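You operate a simulated robot arm through the tools that you are given. There is no shell and no other tool. Be economical: measure what you need, move in short steps, check, and stop when the job is done.

Carry out the task below with a simulated two-armed robot. There is one attempt and no reset: what you move stays moved.

JOB
Take the dish cloth from the pantry worktop and lay it out flat on the worktop end.

It is judged by the outcome, as a careful person would: the job done as asked, and still so three seconds after it is handed in. It fails if anything else is knocked over, pushed out of place, dropped, spilled or broken. Flat cloth is picked up by pressing the open fingertips on it (5 to 10 N) and closing them slowly along it; thin cloth reads only 2 to 8 mm in the jaws.

ROBOT AND FRAMES
Two 7-joint arms with two-finger parallel grippers on one trunk, on a base that drives. Base frame: it is fixed to the floor where the robot stands at the start and does not move with it; the origin is under the middle of the robot, x ahead of it, y to its left, z up; the surface under the hand at the start is at about z = 0.91. Readings come in m, degrees, newtons and seconds.
The left shoulder is at the start at [0.08, 0.131, 0.947], the right one opposite. With the tool pointing down near the work surface each hand reaches from about 0.38 to 0.84 m from the robot's upright axis, wherever it stands, measured 20 degrees to its own side. Places, roughly: worktop end [-1.1, 0.8, 0.9]. Payload 1.57 kg a hand.
The tool frame of a hand sits at the grasp point between the pads (the TCP): z along the fingers, y along the line on which they close. The tips reach 0.03 m beyond it. The gripper opens to 0.11 m. The fingers are 0.024 m wide and 0.012 m thick; the gripper's body (0.048 by 0.112 m) begins 0.078 m behind the TCP.
Orientation is told as [roll, pitch, yaw] about the base's x, y, z axes, in that order, counted from this pose: with the fingers straight down and closing along the base's y, the tool's x points along the base's -x, its y along +y and its z along -z.

CONTROLS
- The arms move only by the tool send_rows. It takes "left_commands", "right_commands" or both (then of equal length, played together; a hand with none holds still); each is a list that holds one entry, the list of rows, each a list of 7 numbers: the shift along the base's x, y, z in m, then the turn, a rotation vector about the base's x, y, z in degrees, then the finger opening in m, from 0 to 0.11. In form: [[[tx, ty, tz, rx, ry, rz, fingers], ...]]. A call has 1 to 20 rows; each row shifts and turns the commanded pose from where the row before left it. Each row takes 0.2 s and may step no farther than 0.05 m and 8.6 degrees from the row before; otherwise, or with a gripper value out of range, the whole call is refused. A pose out of reach is approached as far as the arm can. The call stops where the force on the tool passes 40 N (or 10 N more than at its start, if that is more) or the arm is blocked; 0.2 s more then pass. The fingers move at their own pace (about 0.108 m/s each) and stop on an object; they squeeze with about 27 N. The grip force told is the motor's: it shows also when the fingers shut on nothing. Time passes only in rows, and 0.2 s behind the last, so rows that do not move let the fingers close. It gives the time, the measured TCP pose, the force on the tool (base axes), the opening and the grip force at its end, in the units of the frame above (readings bear some noise), with the torque about the TCP (base axes, N m) and any sound that the robot's microphone picked up, and new pictures: "views" is both (left out), scene, wrist or none (wrist: the cameras of the hands that moved).
- Cameras (640 x 400 px; columns grow to the right, rows downward): "scene" is now at [-0.0532, -0.026, 1.426]; the picture's right is [-0.32, -0.95, 0.00], its down [-0.49, 0.17, -0.85] and it looks along [0.81, -0.27, -0.52] (base axes); focal length 290 px, centre (320, 200). "left" rides on the left gripper at [0.07, -0.016, -0.141] in its tool frame; the picture's right is [0.23, 0.97, 0.00], its down [-0.86, 0.20, -0.48] and it looks along [-0.47, 0.11, 0.88] (tool axes); focal length 222 px, centre (320, 200). "right" rides on the right gripper at [0.07, 0.016, -0.141] in its tool frame; the picture's right is [-0.23, 0.97, 0.00], its down [-0.86, -0.20, -0.48] and it looks along [-0.47, -0.11, 0.88] (tool axes); focal length 222 px, centre (320, 200). There is no depth. A picture from a camera that has moved, and an enlarged one, comes with that camera's place and axes in the base frame and with its lens.
- roll_base(legs): drives the robot by 1 to 6 legs, each [ahead, left, turn to the left] in m, m and degrees, along the robot's own axes; the way and the turn of a leg run together, so that a leg with both is an arc; at most 1.5 m and 180 degrees a leg. The arms and the cameras ride along, it lands a little off, and it stops where it bumps. It gives what a move gives, and a new picture of the scene camera.
- turn_head(pan, tilt): turns the head with the scene camera to pan (to the left, within 109 degrees either way) and tilt (down, from -29 to 69), counted from straight ahead of the robot. It gives what a move gives, and a new picture of the scene camera.
- inspect(camera, box): a new picture of the part [left, top, right, bottom] of that camera's present view, enlarged. The clock stands still meanwhile.
- sign_off(): hands the job in; it is judged then, once.

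Go step by step. Nothing tells you exact positions but the pictures and the camera data: compare them with the known pose of the tool, close in by small moves and look again before you grip or let go. The budget is 120 turns and 260 pictures, counting those below and the enlarged ones. Unless the task says otherwise, let go and move clear before handing in, and close with one line.

The tools are called after "Request:" as name(argument=value, ...) on one line, values as JSON. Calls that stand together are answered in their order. send_rows: Moves the arms, as the interface text tells. Its arguments: {"type":"object","properties":{"left_commands":{"type":"array"},"right_commands":{"type":"array"},"views":{"type":"string","enum":["both","scene","wrist","none"]}},"required":[]} The other tools are called the same way: roll_base (legs) drives the base; turn_head (pan, tilt) turns the head that bears the scene camera; inspect (camera, box) takes an enlarged picture of a part of a camera's view; sign_off () hands the job in.

At the start:

```text
t: 0.0
left_eef_pos: [0.5073, 0.0682, 1.1021]
left_tool_rot: [0.0, 0.1, 0.0]
left_contact_force: [0.3, 0.3, 0.0]
left_wrist_torque: [0.02, -0.02, -0.01]
left_width: 0.1098
left_grip_force: 0.2
right_eef_pos: [0.5759, -0.4016, 1.1477]
right_tool_rot: [0.1, 0.1, 0.0]
right_contact_force: [-0.6, -0.4, -0.5]
right_wrist_torque: [-0.03, -0.01, -0.02]
right_width: 0.11
right_grip_force: 0.1
robot x, y, heading: [0.0006, -0.0, 0.1]
head pan, tilt: [-18.6, 31.3]
```

scene: 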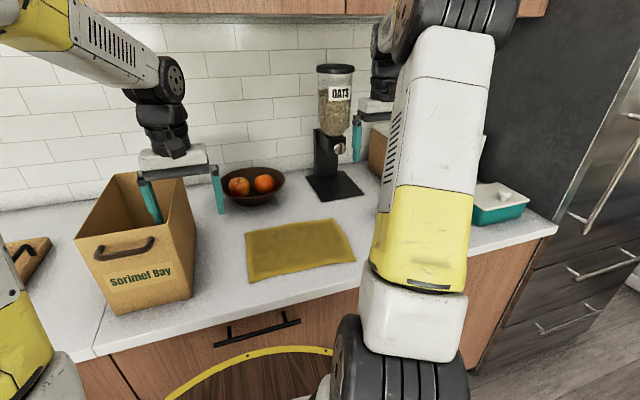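
right: 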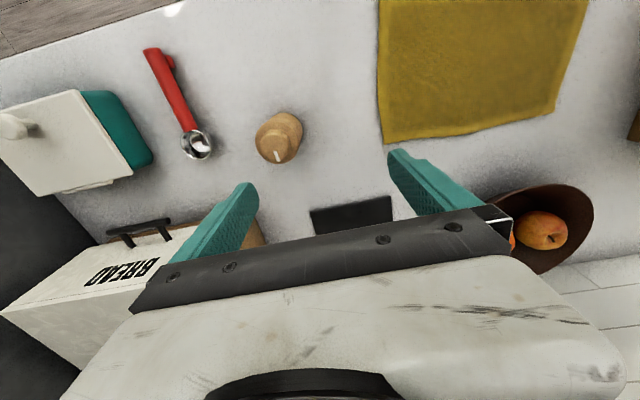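
left: 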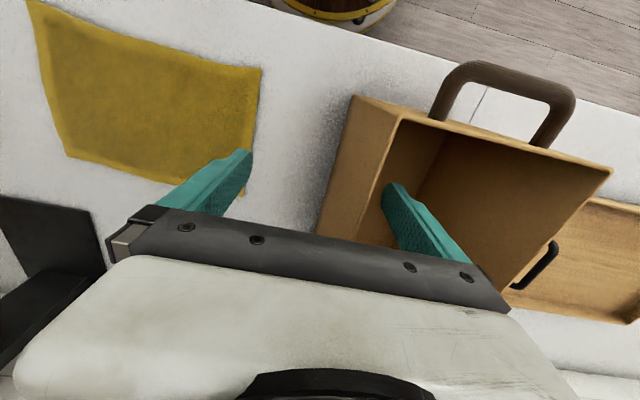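

The ochre cloth lies flat at about x 0.44–0.65, y −0.31 to −0.02. I'll look round to the left for the worktop end before I touch anything.

Request:
turn_head(pan=109, tilt=25)

Request:
turn_head(pan=0, tilt=50)

```text
t: 2.1
left_eef_pos: [0.5087, 0.0667, 1.1025]
left_tool_rot: [0.0, 0.0, 0.1]
left_contact_force: [-0.6, 1.0, 0.0]
left_wrist_torque: [-0.02, 0.01, 0.0]
left_width: 0.1097
left_grip_force: 0.0
right_eef_pos: [0.5759, -0.4002, 1.1477]
right_tool_rot: [0.0, 0.1, 0.1]
right_contact_force: [-0.7, 0.5, 0.5]
right_wrist_torque: [0.03, 0.0, -0.04]
right_width: 0.1103
right_grip_force: 0.0
robot x, y, heading: [0.0, 0.0003, -0.1]
head pan, tilt: [108.9, 25.0]
camera scene: at [-0.1682, 0.0898, 1.4361], right [0.95, 0.32, 0.0], down [0.14, -0.4, -0.91], along [-0.29, 0.86, -0.42], focal length 290 px, centre (320, 200)
```

scene: 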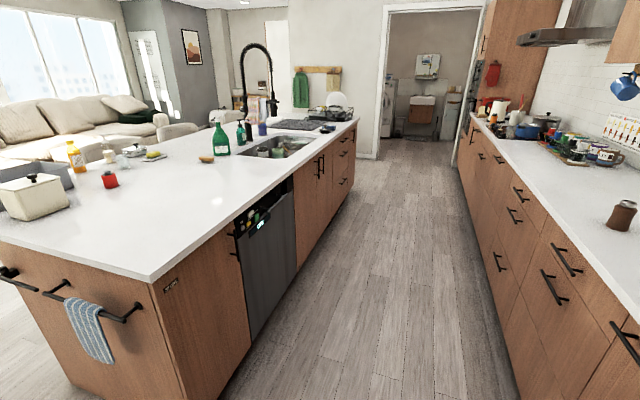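

```text
t: 4.0
left_eef_pos: [0.5068, 0.0671, 1.1023]
left_tool_rot: [0.1, -0.1, 0.1]
left_contact_force: [-0.1, 0.3, 0.4]
left_wrist_torque: [-0.01, -0.02, 0.02]
left_width: 0.11
left_grip_force: 0.1
right_eef_pos: [0.5772, -0.4007, 1.1469]
right_tool_rot: [0.0, 0.0, 0.0]
right_contact_force: [0.5, 0.5, -0.2]
right_wrist_torque: [-0.02, 0.0, 0.01]
right_width: 0.1101
right_grip_force: 0.1
robot x, y, heading: [0.0027, -0.0025, -0.1]
head pan, tilt: [0.0, 50.0]
camera scene: at [-0.0614, 0.0027, 1.3986], right [0.0, -1.0, 0.0], down [-0.77, 0.0, -0.64], along [0.64, 0.0, -0.77], focal length 290 px, centre (320, 200)
```

scene: 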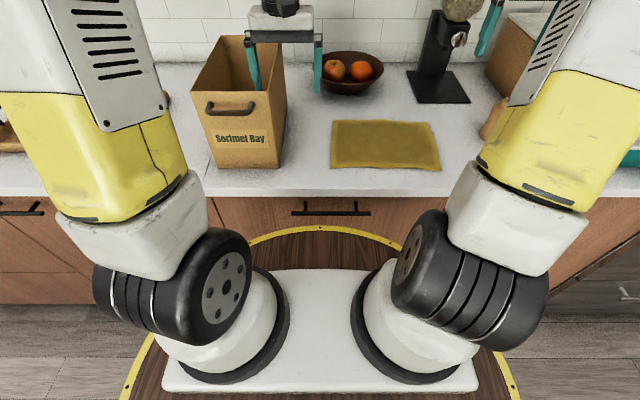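

The worktop end is the near end of the island: its edge is at y≈0.535, its corner at x≈−0.8, and the area around [−1.1, 0.8] is clear. The bag's rim is at about z 1.11, so I'll raise the left hand clear of it. Then I'll turn both grippers to close along x and bring them over the near corners of the cloth.

Request:
send_rows(left_commands=[[[0, 0, 0.05, 0, 0, 0, 0.11], [0, 0, 0.05, 0, 0, 0, 0.11], [0, 0, 0.03, 0, 0, 8.2, 0.11], [0, -0.01, 0, 0, 0, 8.2, 0.11], [-0.005, -0.015, 0, 0, 0, 8.2, 0.08], [-0.005, -0.015, 0, 0, 0, 8.2, 0.06], [-0.005, -0.015, 0, 0, 0, 8.2, 0.06], [-0.005, -0.015, 0, 0, 0, 8.2, 0.06], [-0.005, -0.015, 0, 0, 0, 8.2, 0.06], [-0.005, -0.015, 0, 0, 0, 8.2, 0.06], [-0.005, -0.012, 0, 0, 0, 8.2, 0.06], [-0.005, 0, 0, 0, 0, 8.2, 0.06], [-0.005, 0, 0, 0, 0, 8.0, 0.06]]], right_commands=[[[0, 0, 0, 0, 0, 0, 0.11], [0, 0, 0, 0, 0, 0, 0.11], [-0.01, 0.01, 0, 0, 0, -8.2, 0.11], [-0.012, 0.013, 0, 0, 0, -8.2, 0.11], [-0.012, 0.013, 0, 0, 0, -8.2, 0.08], [-0.012, 0.013, 0, 0, 0, -8.2, 0.06], [-0.012, 0.013, 0, 0, 0, -8.2, 0.06], [-0.012, 0.013, 0, 0, 0, -8.2, 0.06], [-0.012, 0.013, 0, 0, 0, -8.2, 0.06], [-0.012, 0.013, 0, 0, 0, -8.2, 0.06], [-0.012, 0.013, 0, 0, 0, -8.2, 0.06], [-0.012, 0.013, 0, 0, 0, -8.2, 0.06], [-0.008, 0.012, 0, 0, 0, -8.0, 0.06]]])

Request:
turn_head(pan=-109, tilt=35)

Request:
turn_head(pan=0, tilt=50)

```text
t: 6.8
left_eef_pos: [0.463, -0.0442, 1.2314]
left_tool_rot: [0.0, 0.0, 90.1]
left_contact_force: [-0.2, -0.3, 0.2]
left_wrist_torque: [0.01, 0.03, 0.03]
left_width: 0.0598
left_grip_force: 0.1
right_eef_pos: [0.451, -0.2621, 1.1484]
right_tool_rot: [0.0, 0.0, -90.2]
right_contact_force: [-0.6, 0.4, 0.1]
right_wrist_torque: [0.02, 0.01, -0.04]
right_width: 0.06
right_grip_force: 0.1
robot x, y, heading: [0.0008, -0.0018, -0.1]
head pan, tilt: [0.0, 50.0]
camera scene: at [-0.0614, 0.0025, 1.3986], right [0.0, -1.0, 0.0], down [-0.77, 0.0, -0.64], along [0.64, 0.0, -0.77], focal length 290 px, centre (320, 200)
camera right: at [0.4686, -0.1908, 1.2887], right [0.97, -0.23, 0.0], down [-0.2, -0.85, 0.48], along [-0.11, -0.47, -0.88], focal length 222 px, centre (320, 200)
camera left: at [0.4792, -0.1135, 1.3734], right [-0.97, -0.23, 0.0], down [-0.2, 0.85, 0.48], along [-0.11, 0.47, -0.88], focal length 222 px, centre (320, 200)
```

scene: 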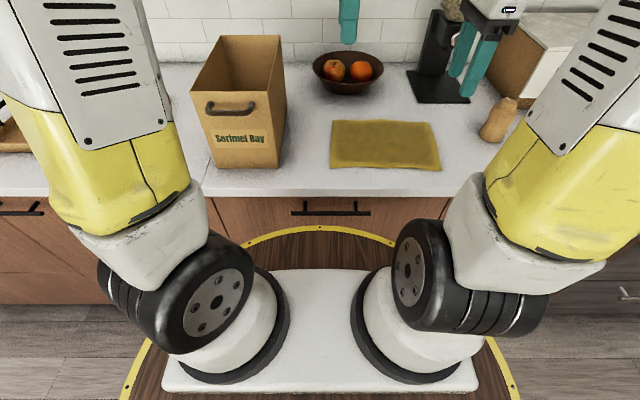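
right: 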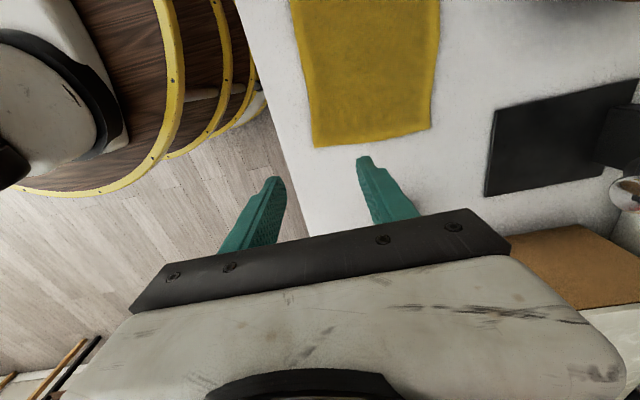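
left: 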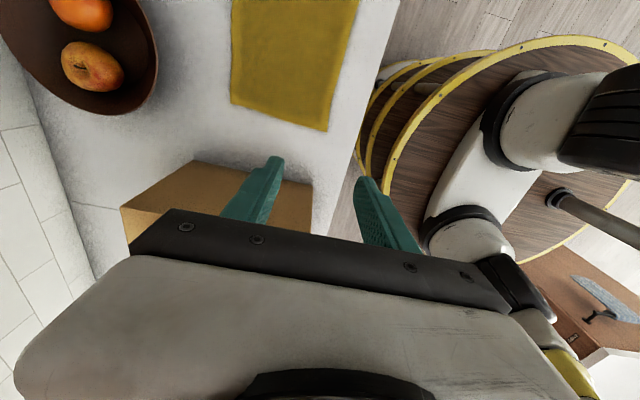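

```text
t: 8.6
left_eef_pos: [0.4616, -0.0435, 1.2319]
left_tool_rot: [0.1, 0.0, 90.0]
left_contact_force: [-0.4, -0.1, 0.3]
left_wrist_torque: [0.02, 0.02, -0.02]
left_width: 0.06
left_grip_force: 0.1
right_eef_pos: [0.4524, -0.2608, 1.1477]
right_tool_rot: [0.0, 0.0, -90.0]
right_contact_force: [-0.5, -0.5, 0.8]
right_wrist_torque: [0.01, 0.03, -0.02]
right_width: 0.06
right_grip_force: 0.1
robot x, y, heading: [-0.0029, -0.0025, -0.0]
head pan, tilt: [-108.9, 35.0]
camera scene: at [-0.1669, -0.0807, 1.4203], right [-0.95, 0.32, 0.0], down [0.18, 0.54, -0.82], along [-0.26, -0.78, -0.57], focal length 290 px, centre (320, 200)
```

scene: 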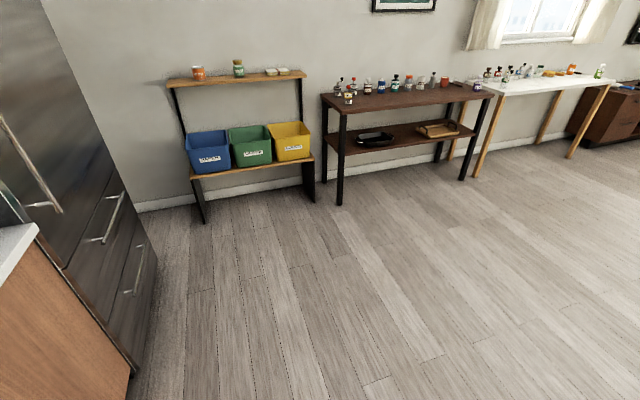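

```text
t: 10.5
left_eef_pos: [0.4629, -0.0444, 1.2328]
left_tool_rot: [0.0, 0.0, 89.8]
left_contact_force: [-0.1, -0.1, 0.1]
left_wrist_torque: [0.0, 0.03, 0.02]
left_width: 0.0598
left_grip_force: 0.0
right_eef_pos: [0.4515, -0.2612, 1.1482]
right_tool_rot: [-0.1, 0.0, -90.0]
right_contact_force: [0.2, -0.6, -0.2]
right_wrist_torque: [-0.02, -0.02, -0.02]
right_width: 0.0601
right_grip_force: 0.1
robot x, y, heading: [-0.0015, -0.0022, -0.1]
head pan, tilt: [0.0, 50.0]
camera scene: at [-0.0615, 0.0026, 1.3986], right [0.0, -1.0, 0.0], down [-0.77, 0.0, -0.64], along [0.64, 0.0, -0.77], focal length 290 px, centre (320, 200)
```

scene: 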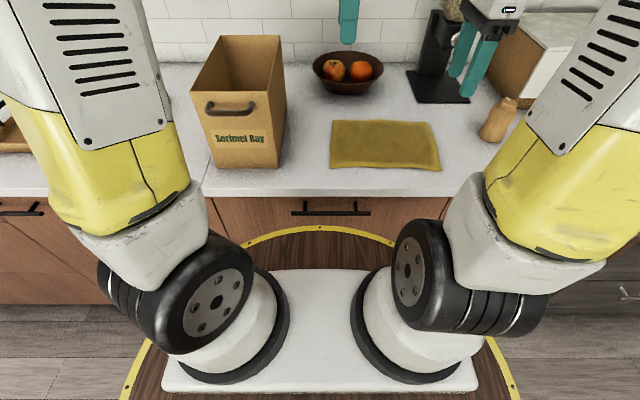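

Both readings agree: the cloth's near corners are at about (0.448, −0.022) and (0.436, −0.285), and the floor behind the robot is open. I'll lower both hands to just above the near hem with the openings set to 4 cm.

Request:
send_rows(left_commands=[[[0.003, 0.001, -0.045, 0, 0, 0, 0.04], [0.003, 0.001, -0.045, 0, 0, 0, 0.04], [0.003, 0.001, -0.045, 0, 0, 0, 0.04], [0.003, 0.001, -0.045, 0, 0, 0, 0.04], [0, 0, -0.045, 0, 0, 0, 0.04], [0, 0, -0.035, 0, 0, 0, 0.04], [0, 0, 0, 0, 0, 0, 0.04]]], right_commands=[[[0.003, -0.002, -0.03, 0, 0, 0, 0.04], [0.003, -0.002, -0.03, 0, 0, 0, 0.04], [0.003, -0.002, -0.03, 0, 0, 0, 0.04], [0.003, -0.001, -0.03, 0, 0, 0, 0.04], [0, 0, -0.03, 0, 0, 0, 0.04], [0, 0, -0.026, 0, 0, 0, 0.04], [0, 0, 0, 0, 0, 0, 0.04]]])

```text
t: 12.1
left_eef_pos: [0.4732, -0.0411, 0.9709]
left_tool_rot: [0.0, 0.0, 90.0]
left_contact_force: [0.6, 0.6, -0.3]
left_wrist_torque: [0.0, 0.01, -0.05]
left_width: 0.0401
left_grip_force: 0.0
right_eef_pos: [0.463, -0.2695, 0.9701]
right_tool_rot: [0.0, -0.1, -90.0]
right_contact_force: [-0.4, -0.2, 0.3]
right_wrist_torque: [-0.02, -0.05, -0.01]
right_width: 0.0398
right_grip_force: 0.1
robot x, y, heading: [0.0018, 0.0009, -0.1]
head pan, tilt: [0.0, 50.0]
camera scene: at [-0.0615, 0.0026, 1.3986], right [0.0, -1.0, 0.0], down [-0.77, 0.0, -0.64], along [0.64, 0.0, -0.77], focal length 290 px, centre (320, 200)
camera right: at [0.4802, -0.1987, 1.1114], right [0.97, -0.23, 0.0], down [-0.2, -0.86, 0.48], along [-0.11, -0.47, -0.88], focal length 222 px, centre (320, 200)
camera left: at [0.4898, -0.1095, 1.1122], right [-0.97, -0.23, 0.0], down [-0.2, 0.86, 0.48], along [-0.11, 0.47, -0.88], focal length 222 px, centre (320, 200)
```

scene: 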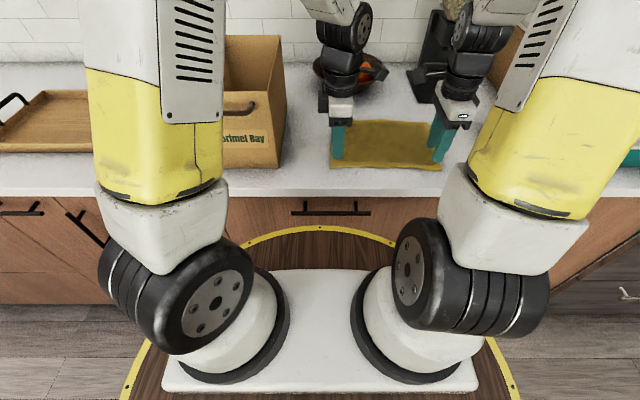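
right: 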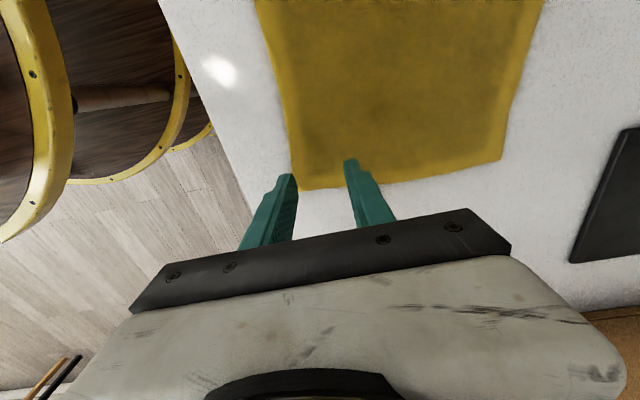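
left: 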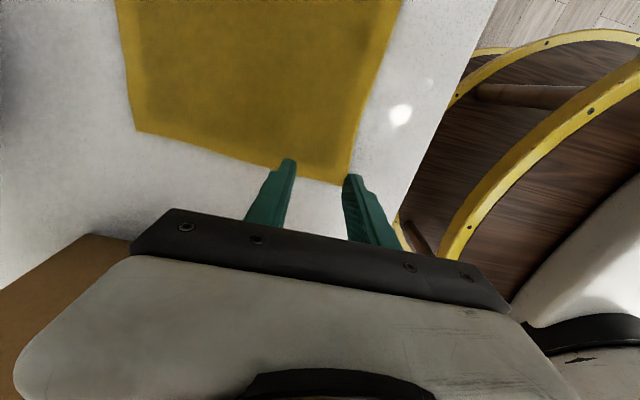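

The fingertips are over both corners with about 2–3 cm left to go. I'll descend in small steps and watch the force.

Request:
send_rows(left_commands=[[[0.002, -0.005, -0.012, 0, 0, 0, 0.04], [0, 0, -0.01, 0, 0, 0, 0.04], [0, 0, -0.004, 0, 0, 0, 0.04], [0, 0, -0.002, 0, 0, 0, 0.04], [0, 0, 0, 0, 0, 0, 0.04]]], right_commands=[[[0.002, 0.002, -0.012, 0, 0, 0, 0.04], [0, 0, -0.01, 0, 0, 0, 0.04], [0, 0, -0.004, 0, 0, 0, 0.04], [0, 0, -0.002, 0, 0, 0, 0.04], [0, 0, 0, 0, 0, 0, 0.04]]], views="none")

```text
t: 13.3
left_eef_pos: [0.4765, -0.046, 0.944]
left_tool_rot: [0.1, -0.1, 90.1]
left_contact_force: [-0.4, -0.9, 3.5]
left_wrist_torque: [0.0, -0.01, -0.03]
left_width: 0.04
left_grip_force: 0.1
right_eef_pos: [0.4644, -0.2661, 0.9434]
right_tool_rot: [0.0, 0.0, -90.1]
right_contact_force: [-0.3, 1.6, 7.4]
right_wrist_torque: [0.03, -0.03, 0.01]
right_width: 0.0399
right_grip_force: 0.0
robot x, y, heading: [-0.0003, 0.0016, -0.1]
head pan, tilt: [0.0, 50.0]
```

Contact reads 3.5 N on the left and 7.4 N on the right. I'll press slightly more on the left and close both slowly along the cloth.

Request:
send_rows(left_commands=[[[0, 0, -0.0015, 0, 0, 0, 0.04], [0, 0, 0, 0, 0, 0, 0.036], [0, 0, 0, 0, 0, 0, 0.032], [0, 0, 0, 0, 0, 0, 0.028], [0, 0, 0, 0, 0, 0, 0.024], [0, 0, 0, 0, 0, 0, 0.02], [0, 0, 0, 0, 0, 0, 0.016], [0, 0, 0, 0, 0, 0, 0.012], [0, 0, 0, 0, 0, 0, 0.008], [0, 0, 0, 0, 0, 0, 0.004], [0, 0, 0, 0, 0, 0, 0], [0, 0, 0, 0, 0, 0, 0], [0, 0, 0, 0, 0, 0, 0]]], right_commands=[[[0, 0, 0, 0, 0, 0, 0.04], [0, 0, 0, 0, 0, 0, 0.036], [0, 0, 0, 0, 0, 0, 0.032], [0, 0, 0, 0, 0, 0, 0.028], [0, 0, 0, 0, 0, 0, 0.024], [0, 0, 0, 0, 0, 0, 0.02], [0, 0, 0, 0, 0, 0, 0.016], [0, 0, 0, 0, 0, 0, 0.012], [0, 0, 0, 0, 0, 0, 0.008], [0, 0, 0, 0, 0, 0, 0.004], [0, 0, 0, 0, 0, 0, 0], [0, 0, 0, 0, 0, 0, 0], [0, 0, 0, 0, 0, 0, 0]]], views="wrist")

```text
t: 16.1
left_eef_pos: [0.476, -0.0456, 0.9427]
left_tool_rot: [0.0, 0.1, 89.9]
left_contact_force: [-0.1, -1.1, 18.5]
left_wrist_torque: [-0.06, 0.0, -0.01]
left_width: 0.0075
left_grip_force: 26.6
right_eef_pos: [0.4641, -0.2675, 0.9437]
right_tool_rot: [0.0, 0.0, -90.0]
right_contact_force: [0.8, 1.4, 10.0]
right_wrist_torque: [0.08, -0.04, 0.01]
right_width: 0.0053
right_grip_force: 25.5
robot x, y, heading: [-0.0004, -0.0011, 0.1]
head pan, tilt: [0.0, 50.0]
camera right: at [0.4814, -0.1962, 1.0844], right [0.97, -0.23, 0.0], down [-0.2, -0.86, 0.48], along [-0.11, -0.47, -0.88], focal length 222 px, centre (320, 200)
camera left: at [0.4921, -0.1143, 1.0842], right [-0.97, -0.23, 0.0], down [-0.2, 0.86, 0.48], along [-0.11, 0.47, -0.88], focal length 222 px, centre (320, 200)
```

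right: 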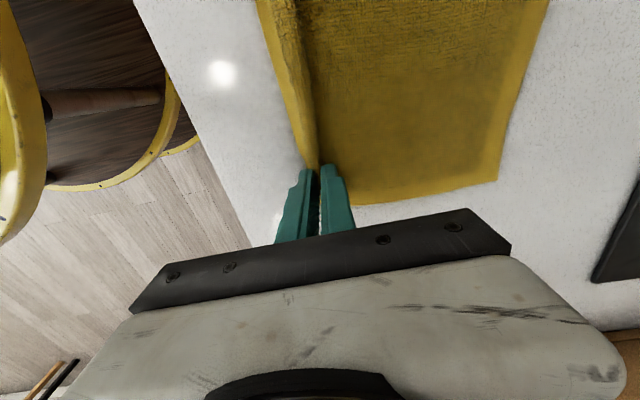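
left: 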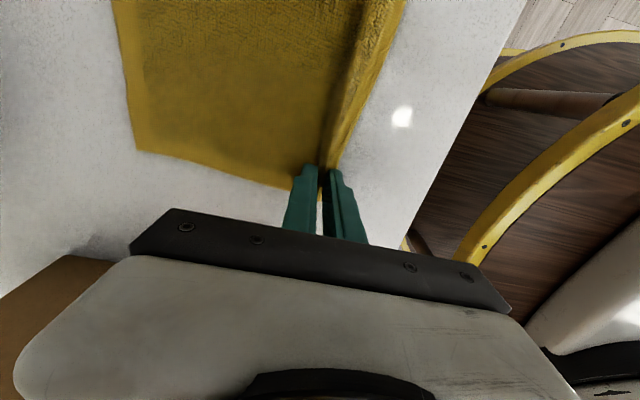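

Both hands have a clean hem fold, reading 7.5 and 5.3 mm. I'll lift slowly straight up together.

Request:
send_rows(left_commands=[[[0, 0, 0.01, 0, 0, 0, 0], [0, 0, 0.015, 0, 0, 0, 0], [0, 0, 0.02, 0, 0, 0, 0], [0, 0, 0.025, 0, 0, 0, 0], [0, 0, 0.025, 0, 0, 0, 0], [0, 0, 0.025, 0, 0, 0, 0], [0, 0, 0.025, 0, 0, 0, 0], [0, 0, 0.025, 0, 0, 0, 0], [0, 0, 0.025, 0, 0, 0, 0], [0, 0, 0.025, 0, 0, 0, 0], [0, 0, 0.025, 0, 0, 0, 0], [0, 0, 0.025, 0, 0, 0, 0], [0, 0, 0, 0, 0, 0, 0]]], right_commands=[[[0, 0, 0.01, 0, 0, 0, 0], [0, 0, 0.015, 0, 0, 0, 0], [0, 0, 0.02, 0, 0, 0, 0], [0, 0, 0.025, 0, 0, 0, 0], [0, 0, 0.025, 0, 0, 0, 0], [0, 0, 0.025, 0, 0, 0, 0], [0, 0, 0.025, 0, 0, 0, 0], [0, 0, 0.025, 0, 0, 0, 0], [0, 0, 0.025, 0, 0, 0, 0], [0, 0, 0.025, 0, 0, 0, 0], [0, 0, 0.025, 0, 0, 0, 0], [0, 0, 0.025, 0, 0, 0, 0], [0, 0, 0, 0, 0, 0, 0]]])

```text
t: 18.9
left_eef_pos: [0.4764, -0.045, 1.215]
left_tool_rot: [0.0, 0.0, 90.1]
left_contact_force: [-0.2, -0.7, -0.4]
left_wrist_torque: [0.0, 0.01, 0.0]
left_width: 0.0047
left_grip_force: 25.2
right_eef_pos: [0.4639, -0.2672, 1.2135]
right_tool_rot: [0.0, 0.0, -90.0]
right_contact_force: [0.7, 1.6, 0.5]
right_wrist_torque: [0.05, 0.0, -0.03]
right_width: 0.0051
right_grip_force: 25.0
robot x, y, heading: [0.0006, -0.0005, -0.1]
head pan, tilt: [0.0, 50.0]
camera scene: at [-0.0615, 0.0027, 1.3986], right [0.0, -1.0, 0.0], down [-0.77, 0.0, -0.64], along [0.64, 0.0, -0.77], focal length 290 px, centre (320, 200)
camera right: at [0.4819, -0.1966, 1.3543], right [0.97, -0.23, 0.0], down [-0.2, -0.86, 0.48], along [-0.11, -0.47, -0.88], focal length 222 px, centre (320, 200)
camera left: at [0.4931, -0.1136, 1.3548], right [-0.97, -0.23, 0.0], down [-0.2, 0.86, 0.48], along [-0.11, 0.47, -0.88], focal length 222 px, centre (320, 200)
```

scene: 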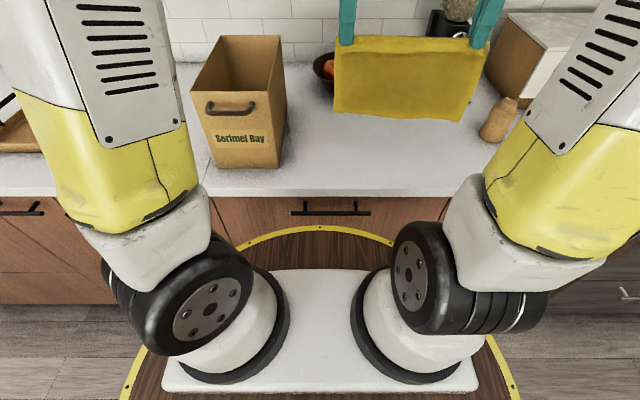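
right: 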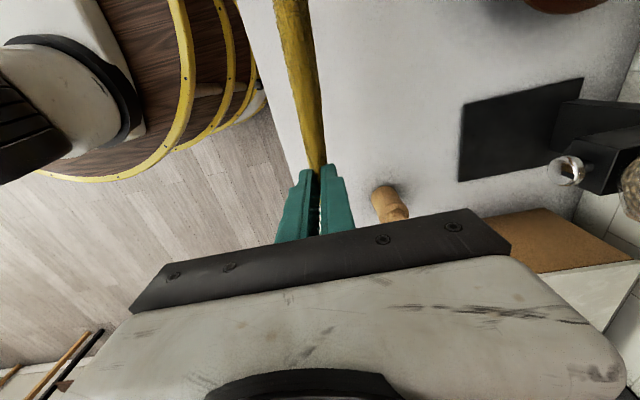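
left: 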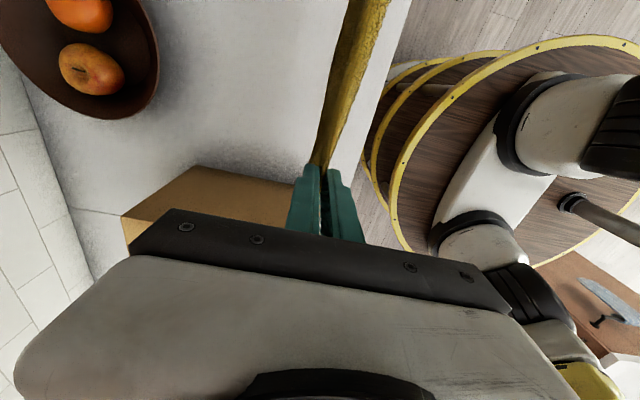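

The cloth hangs like a flat curtain from both hands. I'll back away from the counter, then go back and to the right, and turn to face the island end.

Request:
roll_base(legs=[[-0.4, 0, 0], [-0.6, -0.3, 0], [0, 0, 90]])

Request:
turn_head(pan=0, tilt=35)

```text
t: 28.5
left_eef_pos: [-0.9549, 0.1778, 1.2132]
left_tool_rot: [-0.1, -0.1, 179.7]
left_contact_force: [-0.1, -0.2, -1.2]
left_wrist_torque: [-0.03, -0.06, -0.06]
left_width: 0.0045
left_grip_force: 25.6
right_eef_pos: [-0.7325, 0.1645, 1.2138]
right_tool_rot: [0.0, 0.0, -0.4]
right_contact_force: [-0.4, -0.2, -0.4]
right_wrist_torque: [0.0, 0.01, -0.04]
right_width: 0.0045
right_grip_force: 25.3
robot x, y, heading: [-1.0014, -0.2936, 89.6]
head pan, tilt: [0.0, 50.0]
camera scene: at [-1.0005, -0.3597, 1.3986], right [1.0, 0.0, 0.0], down [0.0, -0.77, -0.64], along [0.0, 0.64, -0.77], focal length 290 px, centre (320, 200)
```

scene: 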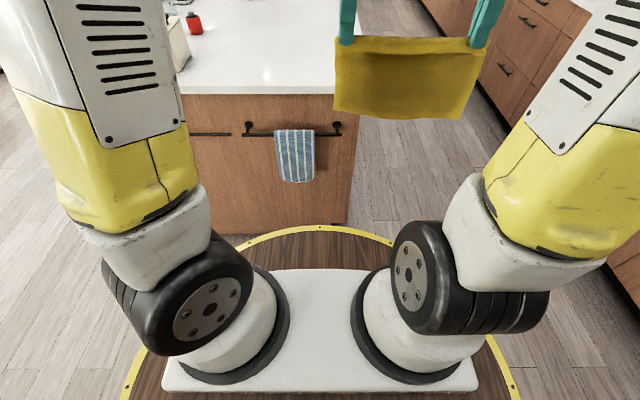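

```text
t: 29.3
left_eef_pos: [-0.9545, 0.1776, 1.2133]
left_tool_rot: [0.0, 0.0, 179.7]
left_contact_force: [0.0, 0.0, -0.7]
left_wrist_torque: [-0.01, 0.02, -0.1]
left_width: 0.0046
left_grip_force: 25.7
right_eef_pos: [-0.7326, 0.1644, 1.2136]
right_tool_rot: [0.0, 0.0, -0.3]
right_contact_force: [-1.3, -0.4, -0.5]
right_wrist_torque: [0.0, 0.0, -0.09]
right_width: 0.0045
right_grip_force: 24.7
robot x, y, heading: [-1.0, -0.3001, 90.0]
head pan, tilt: [0.0, 35.0]
camera scene: at [-1.0004, -0.3487, 1.4202], right [1.0, 0.0, 0.0], down [0.0, -0.57, -0.82], along [0.0, 0.82, -0.57], focal length 290 px, centre (320, 200)
```

scene: 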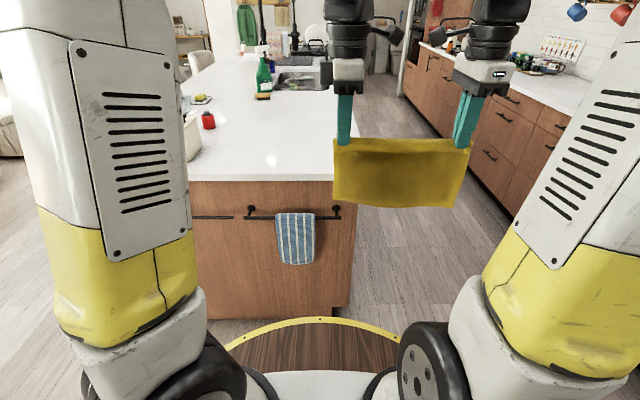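

The island edge is at y≈0.51, and the towel rail sticks out just in front of it. I'll stop the base short of the rail, at about y=0, and shift left so the cloth is centred on x≈−1.1.

Request:
roll_base(legs=[[0, 0.25, 0], [0.3, 0, 0]])

```text
t: 32.8
left_eef_pos: [-1.2014, 0.4781, 1.2142]
left_tool_rot: [0.0, -0.1, 179.7]
left_contact_force: [0.5, -0.4, -0.8]
left_wrist_torque: [0.0, -0.02, -0.07]
left_width: 0.0049
left_grip_force: 24.9
right_eef_pos: [-0.9793, 0.465, 1.2134]
right_tool_rot: [0.0, 0.1, -0.4]
right_contact_force: [-0.2, 0.2, 0.5]
right_wrist_torque: [-0.01, -0.01, -0.08]
right_width: 0.0047
right_grip_force: 25.0
robot x, y, heading: [-1.2494, 0.0015, 89.6]
head pan, tilt: [0.0, 35.0]
camera scene: at [-1.2478, -0.0478, 1.4203], right [1.0, 0.0, 0.0], down [0.0, -0.57, -0.82], along [0.0, 0.82, -0.57], focal length 290 px, centre (320, 200)
```

scene: 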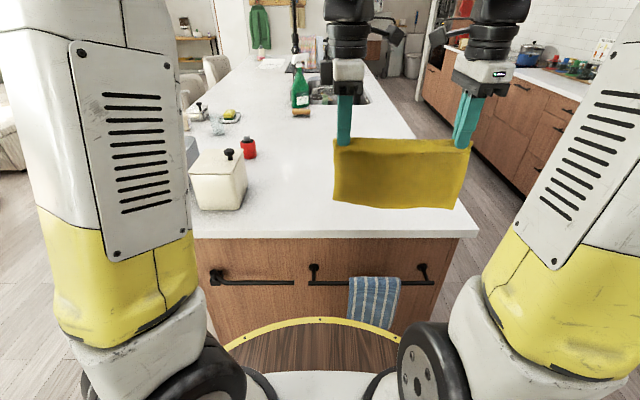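

The edge is at y≈0.517, the right corner at x≈−0.84 and the pot at x≤−1.46, so there is plenty of room. I'll move both hands forward, squaring them to the same y and lowering slightly, to see how far they reach.

Request:
send_rows(left_commands=[[[0, 0.01, 0, 0, 0, 0, 0], [0, 0.02, -0.004, 0, 0, 0, 0], [0, 0.025, -0.005, 0, 0, 0, 0], [0, 0.025, -0.005, 0, 0, 0, 0], [0, 0.025, -0.005, 0, 0, 0, 0], [0, 0.025, -0.005, 0, 0, 0, 0], [0, 0.025, -0.005, 0, 0, 0, 0], [0, 0.025, -0.005, 0, 0, 0, 0], [0, 0.025, -0.005, 0, 0, 0, 0], [0, 0.025, -0.005, 0, 0, 0, 0], [0, 0.022, -0.005, 0, 0, 0, 0], [0, 0.02, -0.005, 0, 0, 0, 0], [0, 0.01, 0, 0, 0, 0, 0], [0, 0, 0, 0, 0, 0, 0], [0, 0, 0, 0, 0, 0, 0]]], right_commands=[[[0, 0.011, 0, 0, 0, 0, 0], [0, 0.021, -0.004, 0, 0, 0, 0], [0, 0.026, -0.005, 0, 0, 0, 0], [0, 0.026, -0.005, 0, 0, 0, 0], [0, 0.026, -0.005, 0, 0, 0, 0], [0, 0.026, -0.005, 0, 0, 0, 0], [0, 0.026, -0.005, 0, 0, 0, 0], [0, 0.026, -0.005, 0, 0, 0, 0], [0, 0.026, -0.005, 0, 0, 0, 0], [0, 0.026, -0.005, 0, 0, 0, 0], [0, 0.023, -0.005, 0, 0, 0, 0], [0, 0.021, -0.005, 0, 0, 0, 0], [0, 0.011, 0, 0, 0, 0, 0], [0, 0, 0, 0, 0, 0, 0], [0, 0, 0, 0, 0, 0, 0]]], views="scene")

```text
t: 36.0
left_eef_pos: [-1.2046, 0.728, 1.1609]
left_tool_rot: [0.0, 0.0, 179.7]
left_contact_force: [1.7, 0.2, 0.5]
left_wrist_torque: [-0.01, -0.04, -0.05]
left_width: 0.0048
left_grip_force: 24.7
left hand out of reach, approached as far as the arm can: row 11, 12, 13
right_eef_pos: [-0.9788, 0.749, 1.1587]
right_tool_rot: [0.0, 0.0, -0.3]
right_contact_force: [-2.7, 0.0, 0.6]
right_wrist_torque: [-0.05, 0.08, -0.04]
right_width: 0.0047
right_grip_force: 25.0
right hand out of reach, approached as far as the arm can: row 13
robot x, y, heading: [-1.2509, 0.0055, 89.3]
head pan, tilt: [0.0, 35.0]
camera scene: at [-1.2478, -0.0475, 1.4203], right [1.0, 0.0, 0.0], down [0.0, -0.57, -0.82], along [0.0, 0.82, -0.57], focal length 290 px, centre (320, 200)
```

scene: 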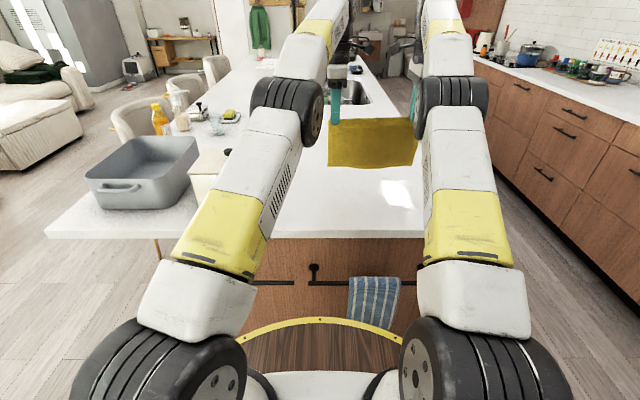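

The hands reach their limit at about y 0.73–0.75. The base disc has roughly 9 cm of clearance to the towel, so I'll creep 4 cm forward and check.

Request:
roll_base(legs=[[0.04, 0, 0]])

Request:
send_rows(left_commands=[[[0, 0, 0, 0, 0, 0, 0]]], right_commands=[[[0, -0.015, 0, 0, 0, 0, 0]]], views="both")

```text
t: 36.8
left_eef_pos: [-1.2041, 0.7687, 1.1614]
left_tool_rot: [0.1, 0.0, 179.7]
left_contact_force: [2.7, -0.1, -0.4]
left_wrist_torque: [-0.01, -0.07, -0.07]
left_width: 0.0046
left_grip_force: 25.6
right_eef_pos: [-0.9808, 0.7886, 1.1605]
right_tool_rot: [0.0, 0.0, -0.4]
right_contact_force: [-2.9, 0.6, -0.1]
right_wrist_torque: [0.03, 0.09, -0.04]
right_width: 0.0045
right_grip_force: 24.7
robot x, y, heading: [-1.2502, 0.0442, 90.0]
head pan, tilt: [0.0, 35.0]
camera scene: at [-1.2476, -0.0074, 1.4203], right [1.0, 0.0, 0.0], down [0.0, -0.57, -0.82], along [0.0, 0.82, -0.57], focal length 290 px, centre (320, 200)
```

scene: 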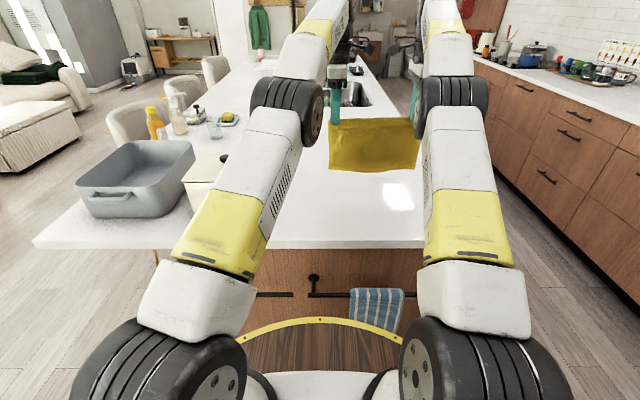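

```text
t: 37.2
left_eef_pos: [-1.204, 0.7707, 1.1616]
left_tool_rot: [0.0, 0.0, 179.8]
left_contact_force: [1.4, -0.7, -0.5]
left_wrist_torque: [-0.02, 0.02, -0.07]
left_width: 0.0047
left_grip_force: 25.5
right_eef_pos: [-0.9799, 0.7749, 1.1573]
right_tool_rot: [-0.1, 0.0, -0.3]
right_contact_force: [-1.7, 0.0, -0.9]
right_wrist_torque: [-0.06, 0.04, -0.09]
right_width: 0.005
right_grip_force: 25.0
robot x, y, heading: [-1.2481, 0.0413, 89.8]
head pan, tilt: [0.0, 35.0]
camera scene: at [-1.2475, -0.0067, 1.4203], right [1.0, 0.0, 0.0], down [0.0, -0.57, -0.82], along [0.0, 0.82, -0.57], focal length 290 px, centre (320, 200)
camera right: at [-1.0486, 0.7915, 1.299], right [0.23, 0.97, 0.0], down [0.85, -0.2, 0.48], along [0.47, -0.11, -0.88], focal length 222 px, centre (320, 200)
camera left: at [-1.1339, 0.7864, 1.3024], right [0.22, -0.98, 0.0], down [-0.86, -0.19, 0.48], along [-0.47, -0.11, -0.88], focal length 222 px, centre (320, 200)
```

scene: 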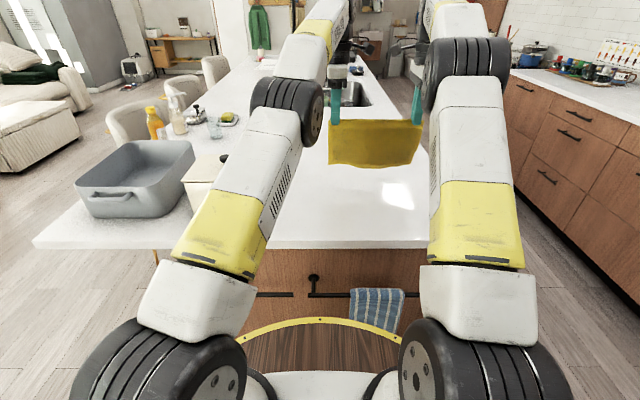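
right: 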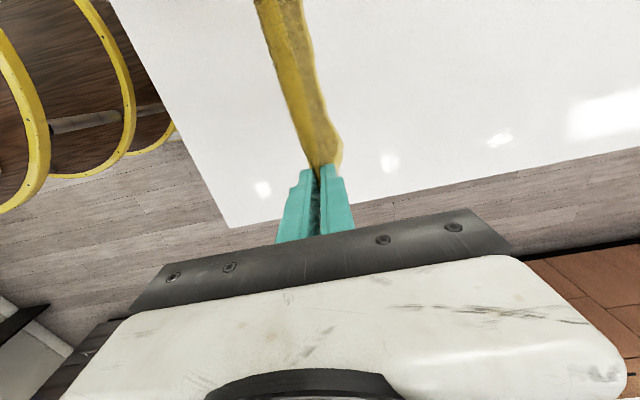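
left: 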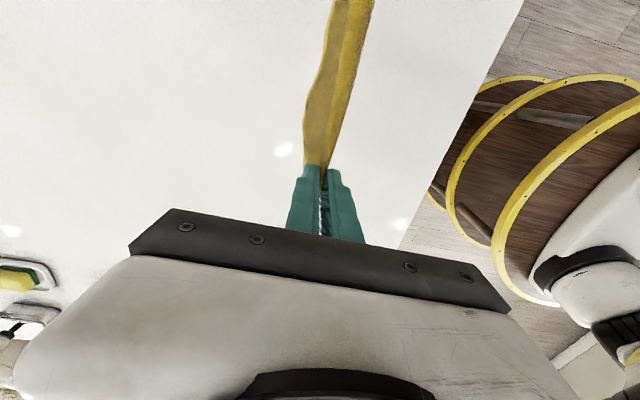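

The cloth hangs over the island and its free edge is still about 7–9 cm above the top. I'll lower straight down to bring the free edge near the surface.

Request:
send_rows(left_commands=[[[0, 0, -0.015, 0, 0, 0, 0], [0, 0, -0.015, 0, 0, 0, 0], [0, 0, -0.015, 0, 0, 0, 0], [0, 0, -0.015, 0, 0, 0, 0], [0, 0, -0.01, 0, 0, 0, 0], [0, 0, 0, 0, 0, 0, 0], [0, 0, 0, 0, 0, 0, 0]]], right_commands=[[[0, -0.004, -0.013, 0, 0, 0, 0], [0, 0, -0.014, 0, 0, 0, 0], [0, 0, -0.014, 0, 0, 0, 0], [0, 0, -0.015, 0, 0, 0, 0], [0, 0, -0.01, 0, 0, 0, 0], [0, 0, 0, 0, 0, 0, 0], [0, 0, 0, 0, 0, 0, 0]]], views="scene")

Request:
inspect(camera="scene", box=[270, 80, 470, 205])

```text
t: 38.8
left_eef_pos: [-1.2026, 0.7685, 1.09]
left_tool_rot: [0.0, 0.0, 179.7]
left_contact_force: [2.0, 0.4, -0.9]
left_wrist_torque: [0.0, -0.04, -0.03]
left_width: 0.0047
left_grip_force: 25.4
right_eef_pos: [-0.9795, 0.771, 1.0925]
right_tool_rot: [-0.1, 0.0, -0.3]
right_contact_force: [-0.7, 1.1, -0.4]
right_wrist_torque: [0.0, 0.03, -0.07]
right_width: 0.0046
right_grip_force: 24.9
robot x, y, heading: [-1.2535, 0.0435, 89.3]
head pan, tilt: [0.0, 35.0]
camera scene: at [-1.2476, -0.0072, 1.4203], right [1.0, 0.0, 0.0], down [0.0, -0.57, -0.82], along [0.0, 0.82, -0.57], focal length 290 px, centre (320, 200)
```

scene: 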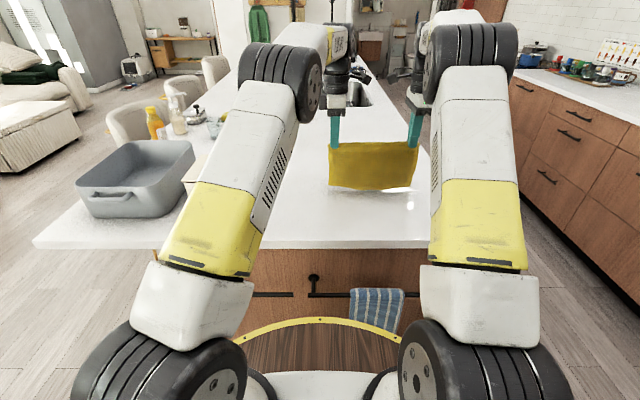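

```text
3.20 times, centred on (370, 142) of scene
camera zoom: at [-1.2476, -0.0072, 1.4203], right [1.0, 0.0, 0.0], down [0.0, -0.57, -0.82], along [0.0, 0.82, -0.57], focal length 927 px, centre (160, 384)
```

zoom: 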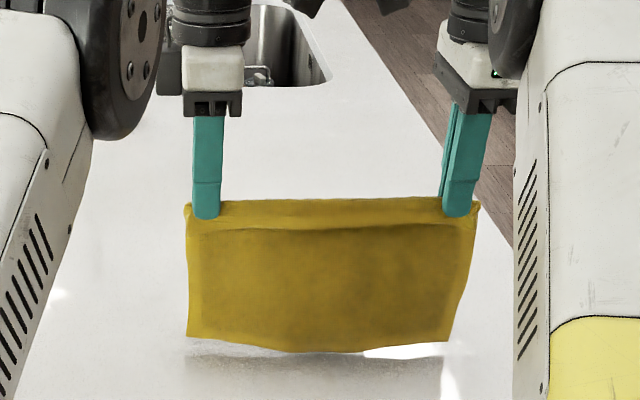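

The free edge is just above the top, and the short hem flap faces me, as expected. I'll touch it down slightly further out, then swing the held edge back and down along an arc.

Request:
send_rows(left_commands=[[[0, 0.01, -0.005, 0, 0, 0, 0], [0, 0.01, -0.005, 0, 0, 0, 0], [0, 0, 0, 0, 0, 0, 0], [0, 0, 0, 0, 0, 0, 0], [0, -0.0095, 0, 0, 0, 0, 0], [0, -0.0095, 0, 0, 0, 0, 0], [0, -0.0095, 0, 0, 0, 0, 0], [0, -0.0095, 0, 0, 0, 0, 0], [0, -0.009, -0.0035, 0, 0, 0, 0], [0, -0.009, -0.0035, 0, 0, 0, 0], [0, -0.009, -0.0035, 0, 0, 0, 0], [0, -0.009, -0.0035, 0, 0, 0, 0], [0, -0.0075, -0.006, 0, 0, 0, 0], [0, -0.0075, -0.006, 0, 0, 0, 0], [0, -0.0075, -0.006, 0, 0, 0, 0], [0, -0.0075, -0.006, 0, 0, 0, 0], [0, 0, 0, 0, 0, 0, 0]]], right_commands=[[[0, 0.009, -0.006, 0, 0, 0, 0], [0, 0.009, -0.006, 0, 0, 0, 0], [0, 0, 0, 0, 0, 0, 0], [0, 0, 0, 0, 0, 0, 0], [0, -0.0095, 0, 0, 0, 0, 0], [0, -0.0095, 0, 0, 0, 0, 0], [0, -0.0095, 0, 0, 0, 0, 0], [0, -0.0095, 0, 0, 0, 0, 0], [0, -0.009, -0.0035, 0, 0, 0, 0], [0, -0.009, -0.0035, 0, 0, 0, 0], [0, -0.009, -0.0035, 0, 0, 0, 0], [0, -0.009, -0.0035, 0, 0, 0, 0], [0, -0.0075, -0.006, 0, 0, 0, 0], [0, -0.0075, -0.006, 0, 0, 0, 0], [0, -0.0075, -0.006, 0, 0, 0, 0], [0, -0.0075, -0.006, 0, 0, 0, 0], [0, 0, 0, 0, 0, 0, 0]]], views="both")

Request:
inspect(camera="scene", box=[270, 100, 470, 225])

```text
t: 42.4
left_eef_pos: [-1.2033, 0.6845, 1.0438]
left_tool_rot: [0.0, -0.1, 179.7]
left_contact_force: [1.7, -0.2, -0.7]
left_wrist_torque: [-0.01, -0.05, -0.05]
left_width: 0.0048
left_grip_force: 25.5
right_eef_pos: [-0.9796, 0.6835, 1.0438]
right_tool_rot: [-0.1, 0.0, -0.3]
right_contact_force: [-2.0, -0.4, 0.1]
right_wrist_torque: [-0.03, 0.05, -0.04]
right_width: 0.0046
right_grip_force: 25.5
robot x, y, heading: [-1.2451, 0.0434, 89.7]
head pan, tilt: [0.0, 35.0]
camera scene: at [-1.2476, -0.0073, 1.4203], right [1.0, 0.0, 0.0], down [0.0, -0.57, -0.82], along [0.0, 0.82, -0.57], focal length 290 px, centre (320, 200)
camera right: at [-1.0482, 0.7013, 1.1841], right [0.23, 0.97, 0.0], down [0.85, -0.2, 0.48], along [0.47, -0.11, -0.88], focal length 222 px, centre (320, 200)
camera left: at [-1.1343, 0.7017, 1.1845], right [0.22, -0.98, 0.0], down [-0.86, -0.19, 0.48], along [-0.47, -0.11, -0.88], focal length 222 px, centre (320, 200)
```

scene: 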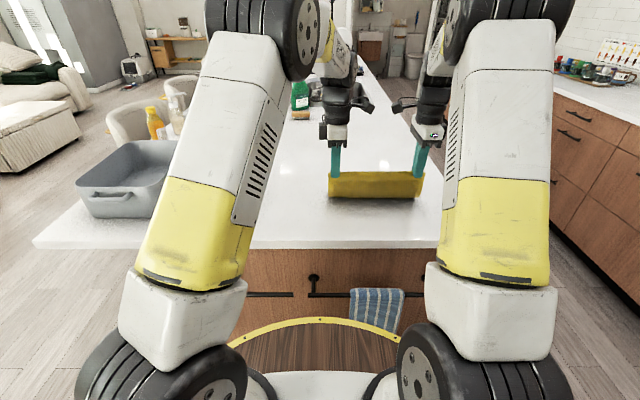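
right: 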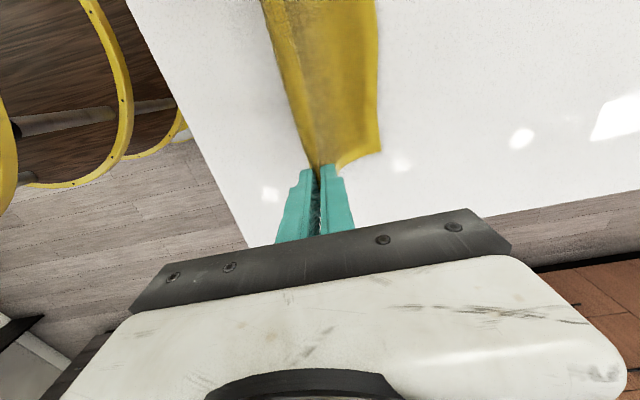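
left: 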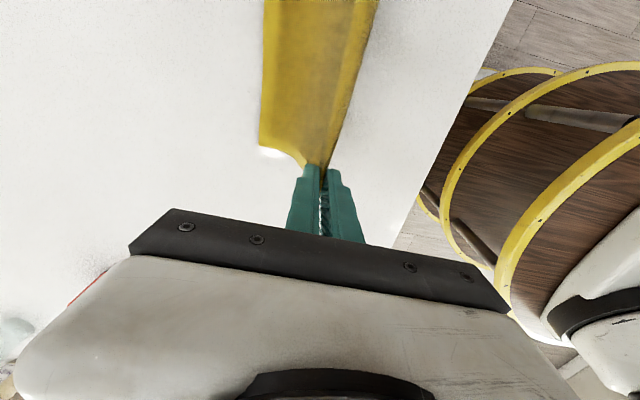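

```text
3.20 times, centred on (370, 162) of scene
camera zoom: at [-1.2476, -0.0073, 1.4203], right [1.0, 0.0, 0.0], down [0.0, -0.57, -0.82], along [0.0, 0.82, -0.57], focal length 927 px, centre (160, 320)
```

zoom: 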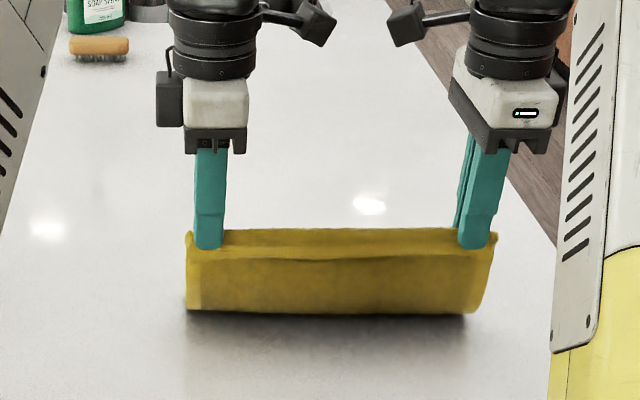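

The free edge has landed at y≈0.757 and lies cleanly ahead of the hands. I'll continue the arc down to just above the surface.

Request:
send_rows(left_commands=[[[0, -0.01, -0.004, 0, 0, 0, 0], [0, -0.01, -0.005, 0, 0, 0, 0], [0, -0.01, -0.006, 0, 0, 0, 0], [0, -0.01, -0.007, 0, 0, 0, 0], [0, -0.008, -0.01, 0, 0, 0, 0], [0, -0.008, -0.011, 0, 0, 0, 0], [0, -0.007, -0.012, 0, 0, 0, 0], [0, -0.006, -0.013, 0, 0, 0, 0], [0, -0.002, -0.013, 0, 0, 0, 0], [0, 0, 0, 0, 0, 0, 0]]], right_commands=[[[0, -0.01, -0.004, 0, 0, 0, 0], [0, -0.01, -0.005, 0, 0, 0, 0], [0, -0.01, -0.006, 0, 0, 0, 0], [0, -0.01, -0.007, 0, 0, 0, 0], [0, -0.008, -0.01, 0, 0, 0, 0], [0, -0.008, -0.011, 0, 0, 0, 0], [0, -0.007, -0.012, 0, 0, 0, 0], [0, -0.006, -0.013, 0, 0, 0, 0], [0, -0.002, -0.013, 0, 0, 0, 0], [0, 0, 0, 0, 0, 0, 0]]], views="both")

Request:
inspect(camera="scene", box=[270, 130, 470, 255])

```text
t: 44.6
left_eef_pos: [-1.2034, 0.6146, 0.9619]
left_tool_rot: [0.1, 0.1, 179.7]
left_contact_force: [1.1, -0.2, 0.0]
left_wrist_torque: [0.01, -0.03, -0.06]
left_width: 0.0047
left_grip_force: 25.0
right_eef_pos: [-0.9803, 0.6126, 0.9614]
right_tool_rot: [0.1, -0.1, -0.3]
right_contact_force: [-1.0, 0.7, -0.1]
right_wrist_torque: [-0.01, 0.05, -0.03]
right_width: 0.0044
right_grip_force: 25.2
robot x, y, heading: [-1.2493, 0.0419, 89.7]
head pan, tilt: [0.0, 35.0]
camera scene: at [-1.2476, -0.0073, 1.4203], right [1.0, 0.0, 0.0], down [0.0, -0.57, -0.82], along [0.0, 0.82, -0.57], focal length 290 px, centre (320, 200)
camera right: at [-1.0485, 0.63, 1.1031], right [0.23, 0.97, 0.0], down [0.85, -0.2, 0.48], along [0.47, -0.11, -0.88], focal length 222 px, centre (320, 200)
camera left: at [-1.1341, 0.6313, 1.1038], right [0.22, -0.98, 0.0], down [-0.86, -0.19, 0.48], along [-0.47, -0.11, -0.88], focal length 222 px, centre (320, 200)
```

scene: 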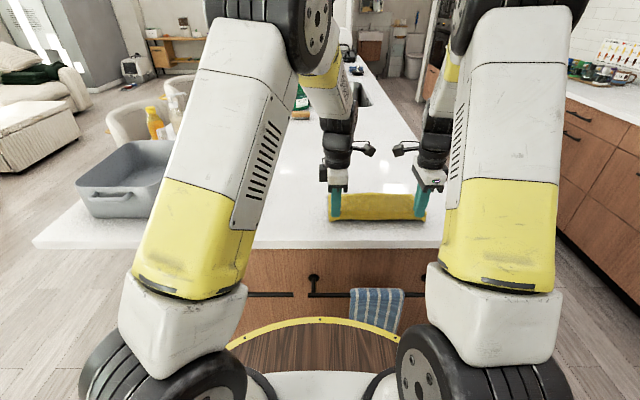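
right: 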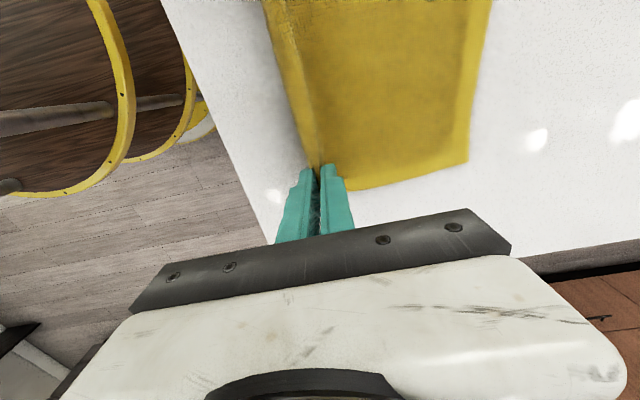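
left: 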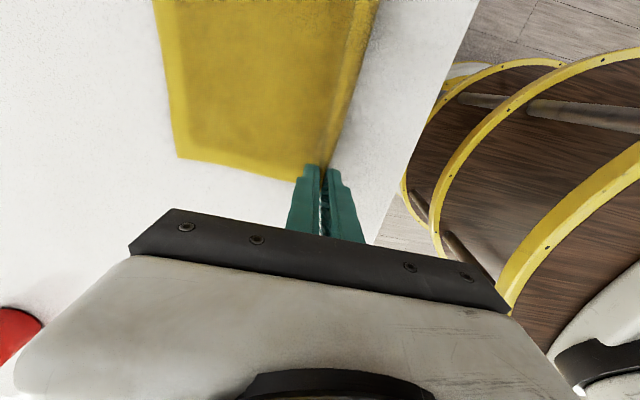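

```text
3.20 times, centred on (370, 192) of scene
camera zoom: at [-1.2476, -0.0073, 1.4203], right [1.0, 0.0, 0.0], down [0.0, -0.57, -0.82], along [0.0, 0.82, -0.57], focal length 927 px, centre (160, 224)
```

zoom: 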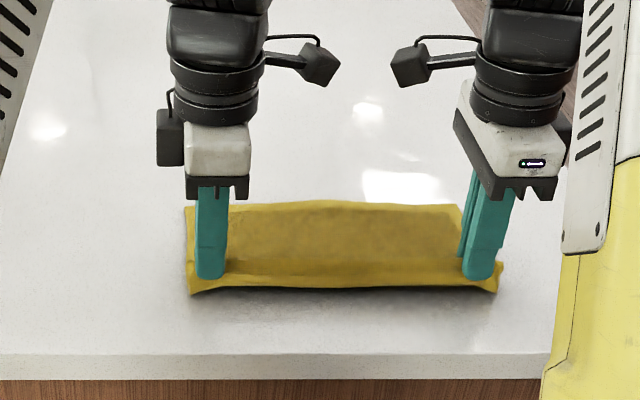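

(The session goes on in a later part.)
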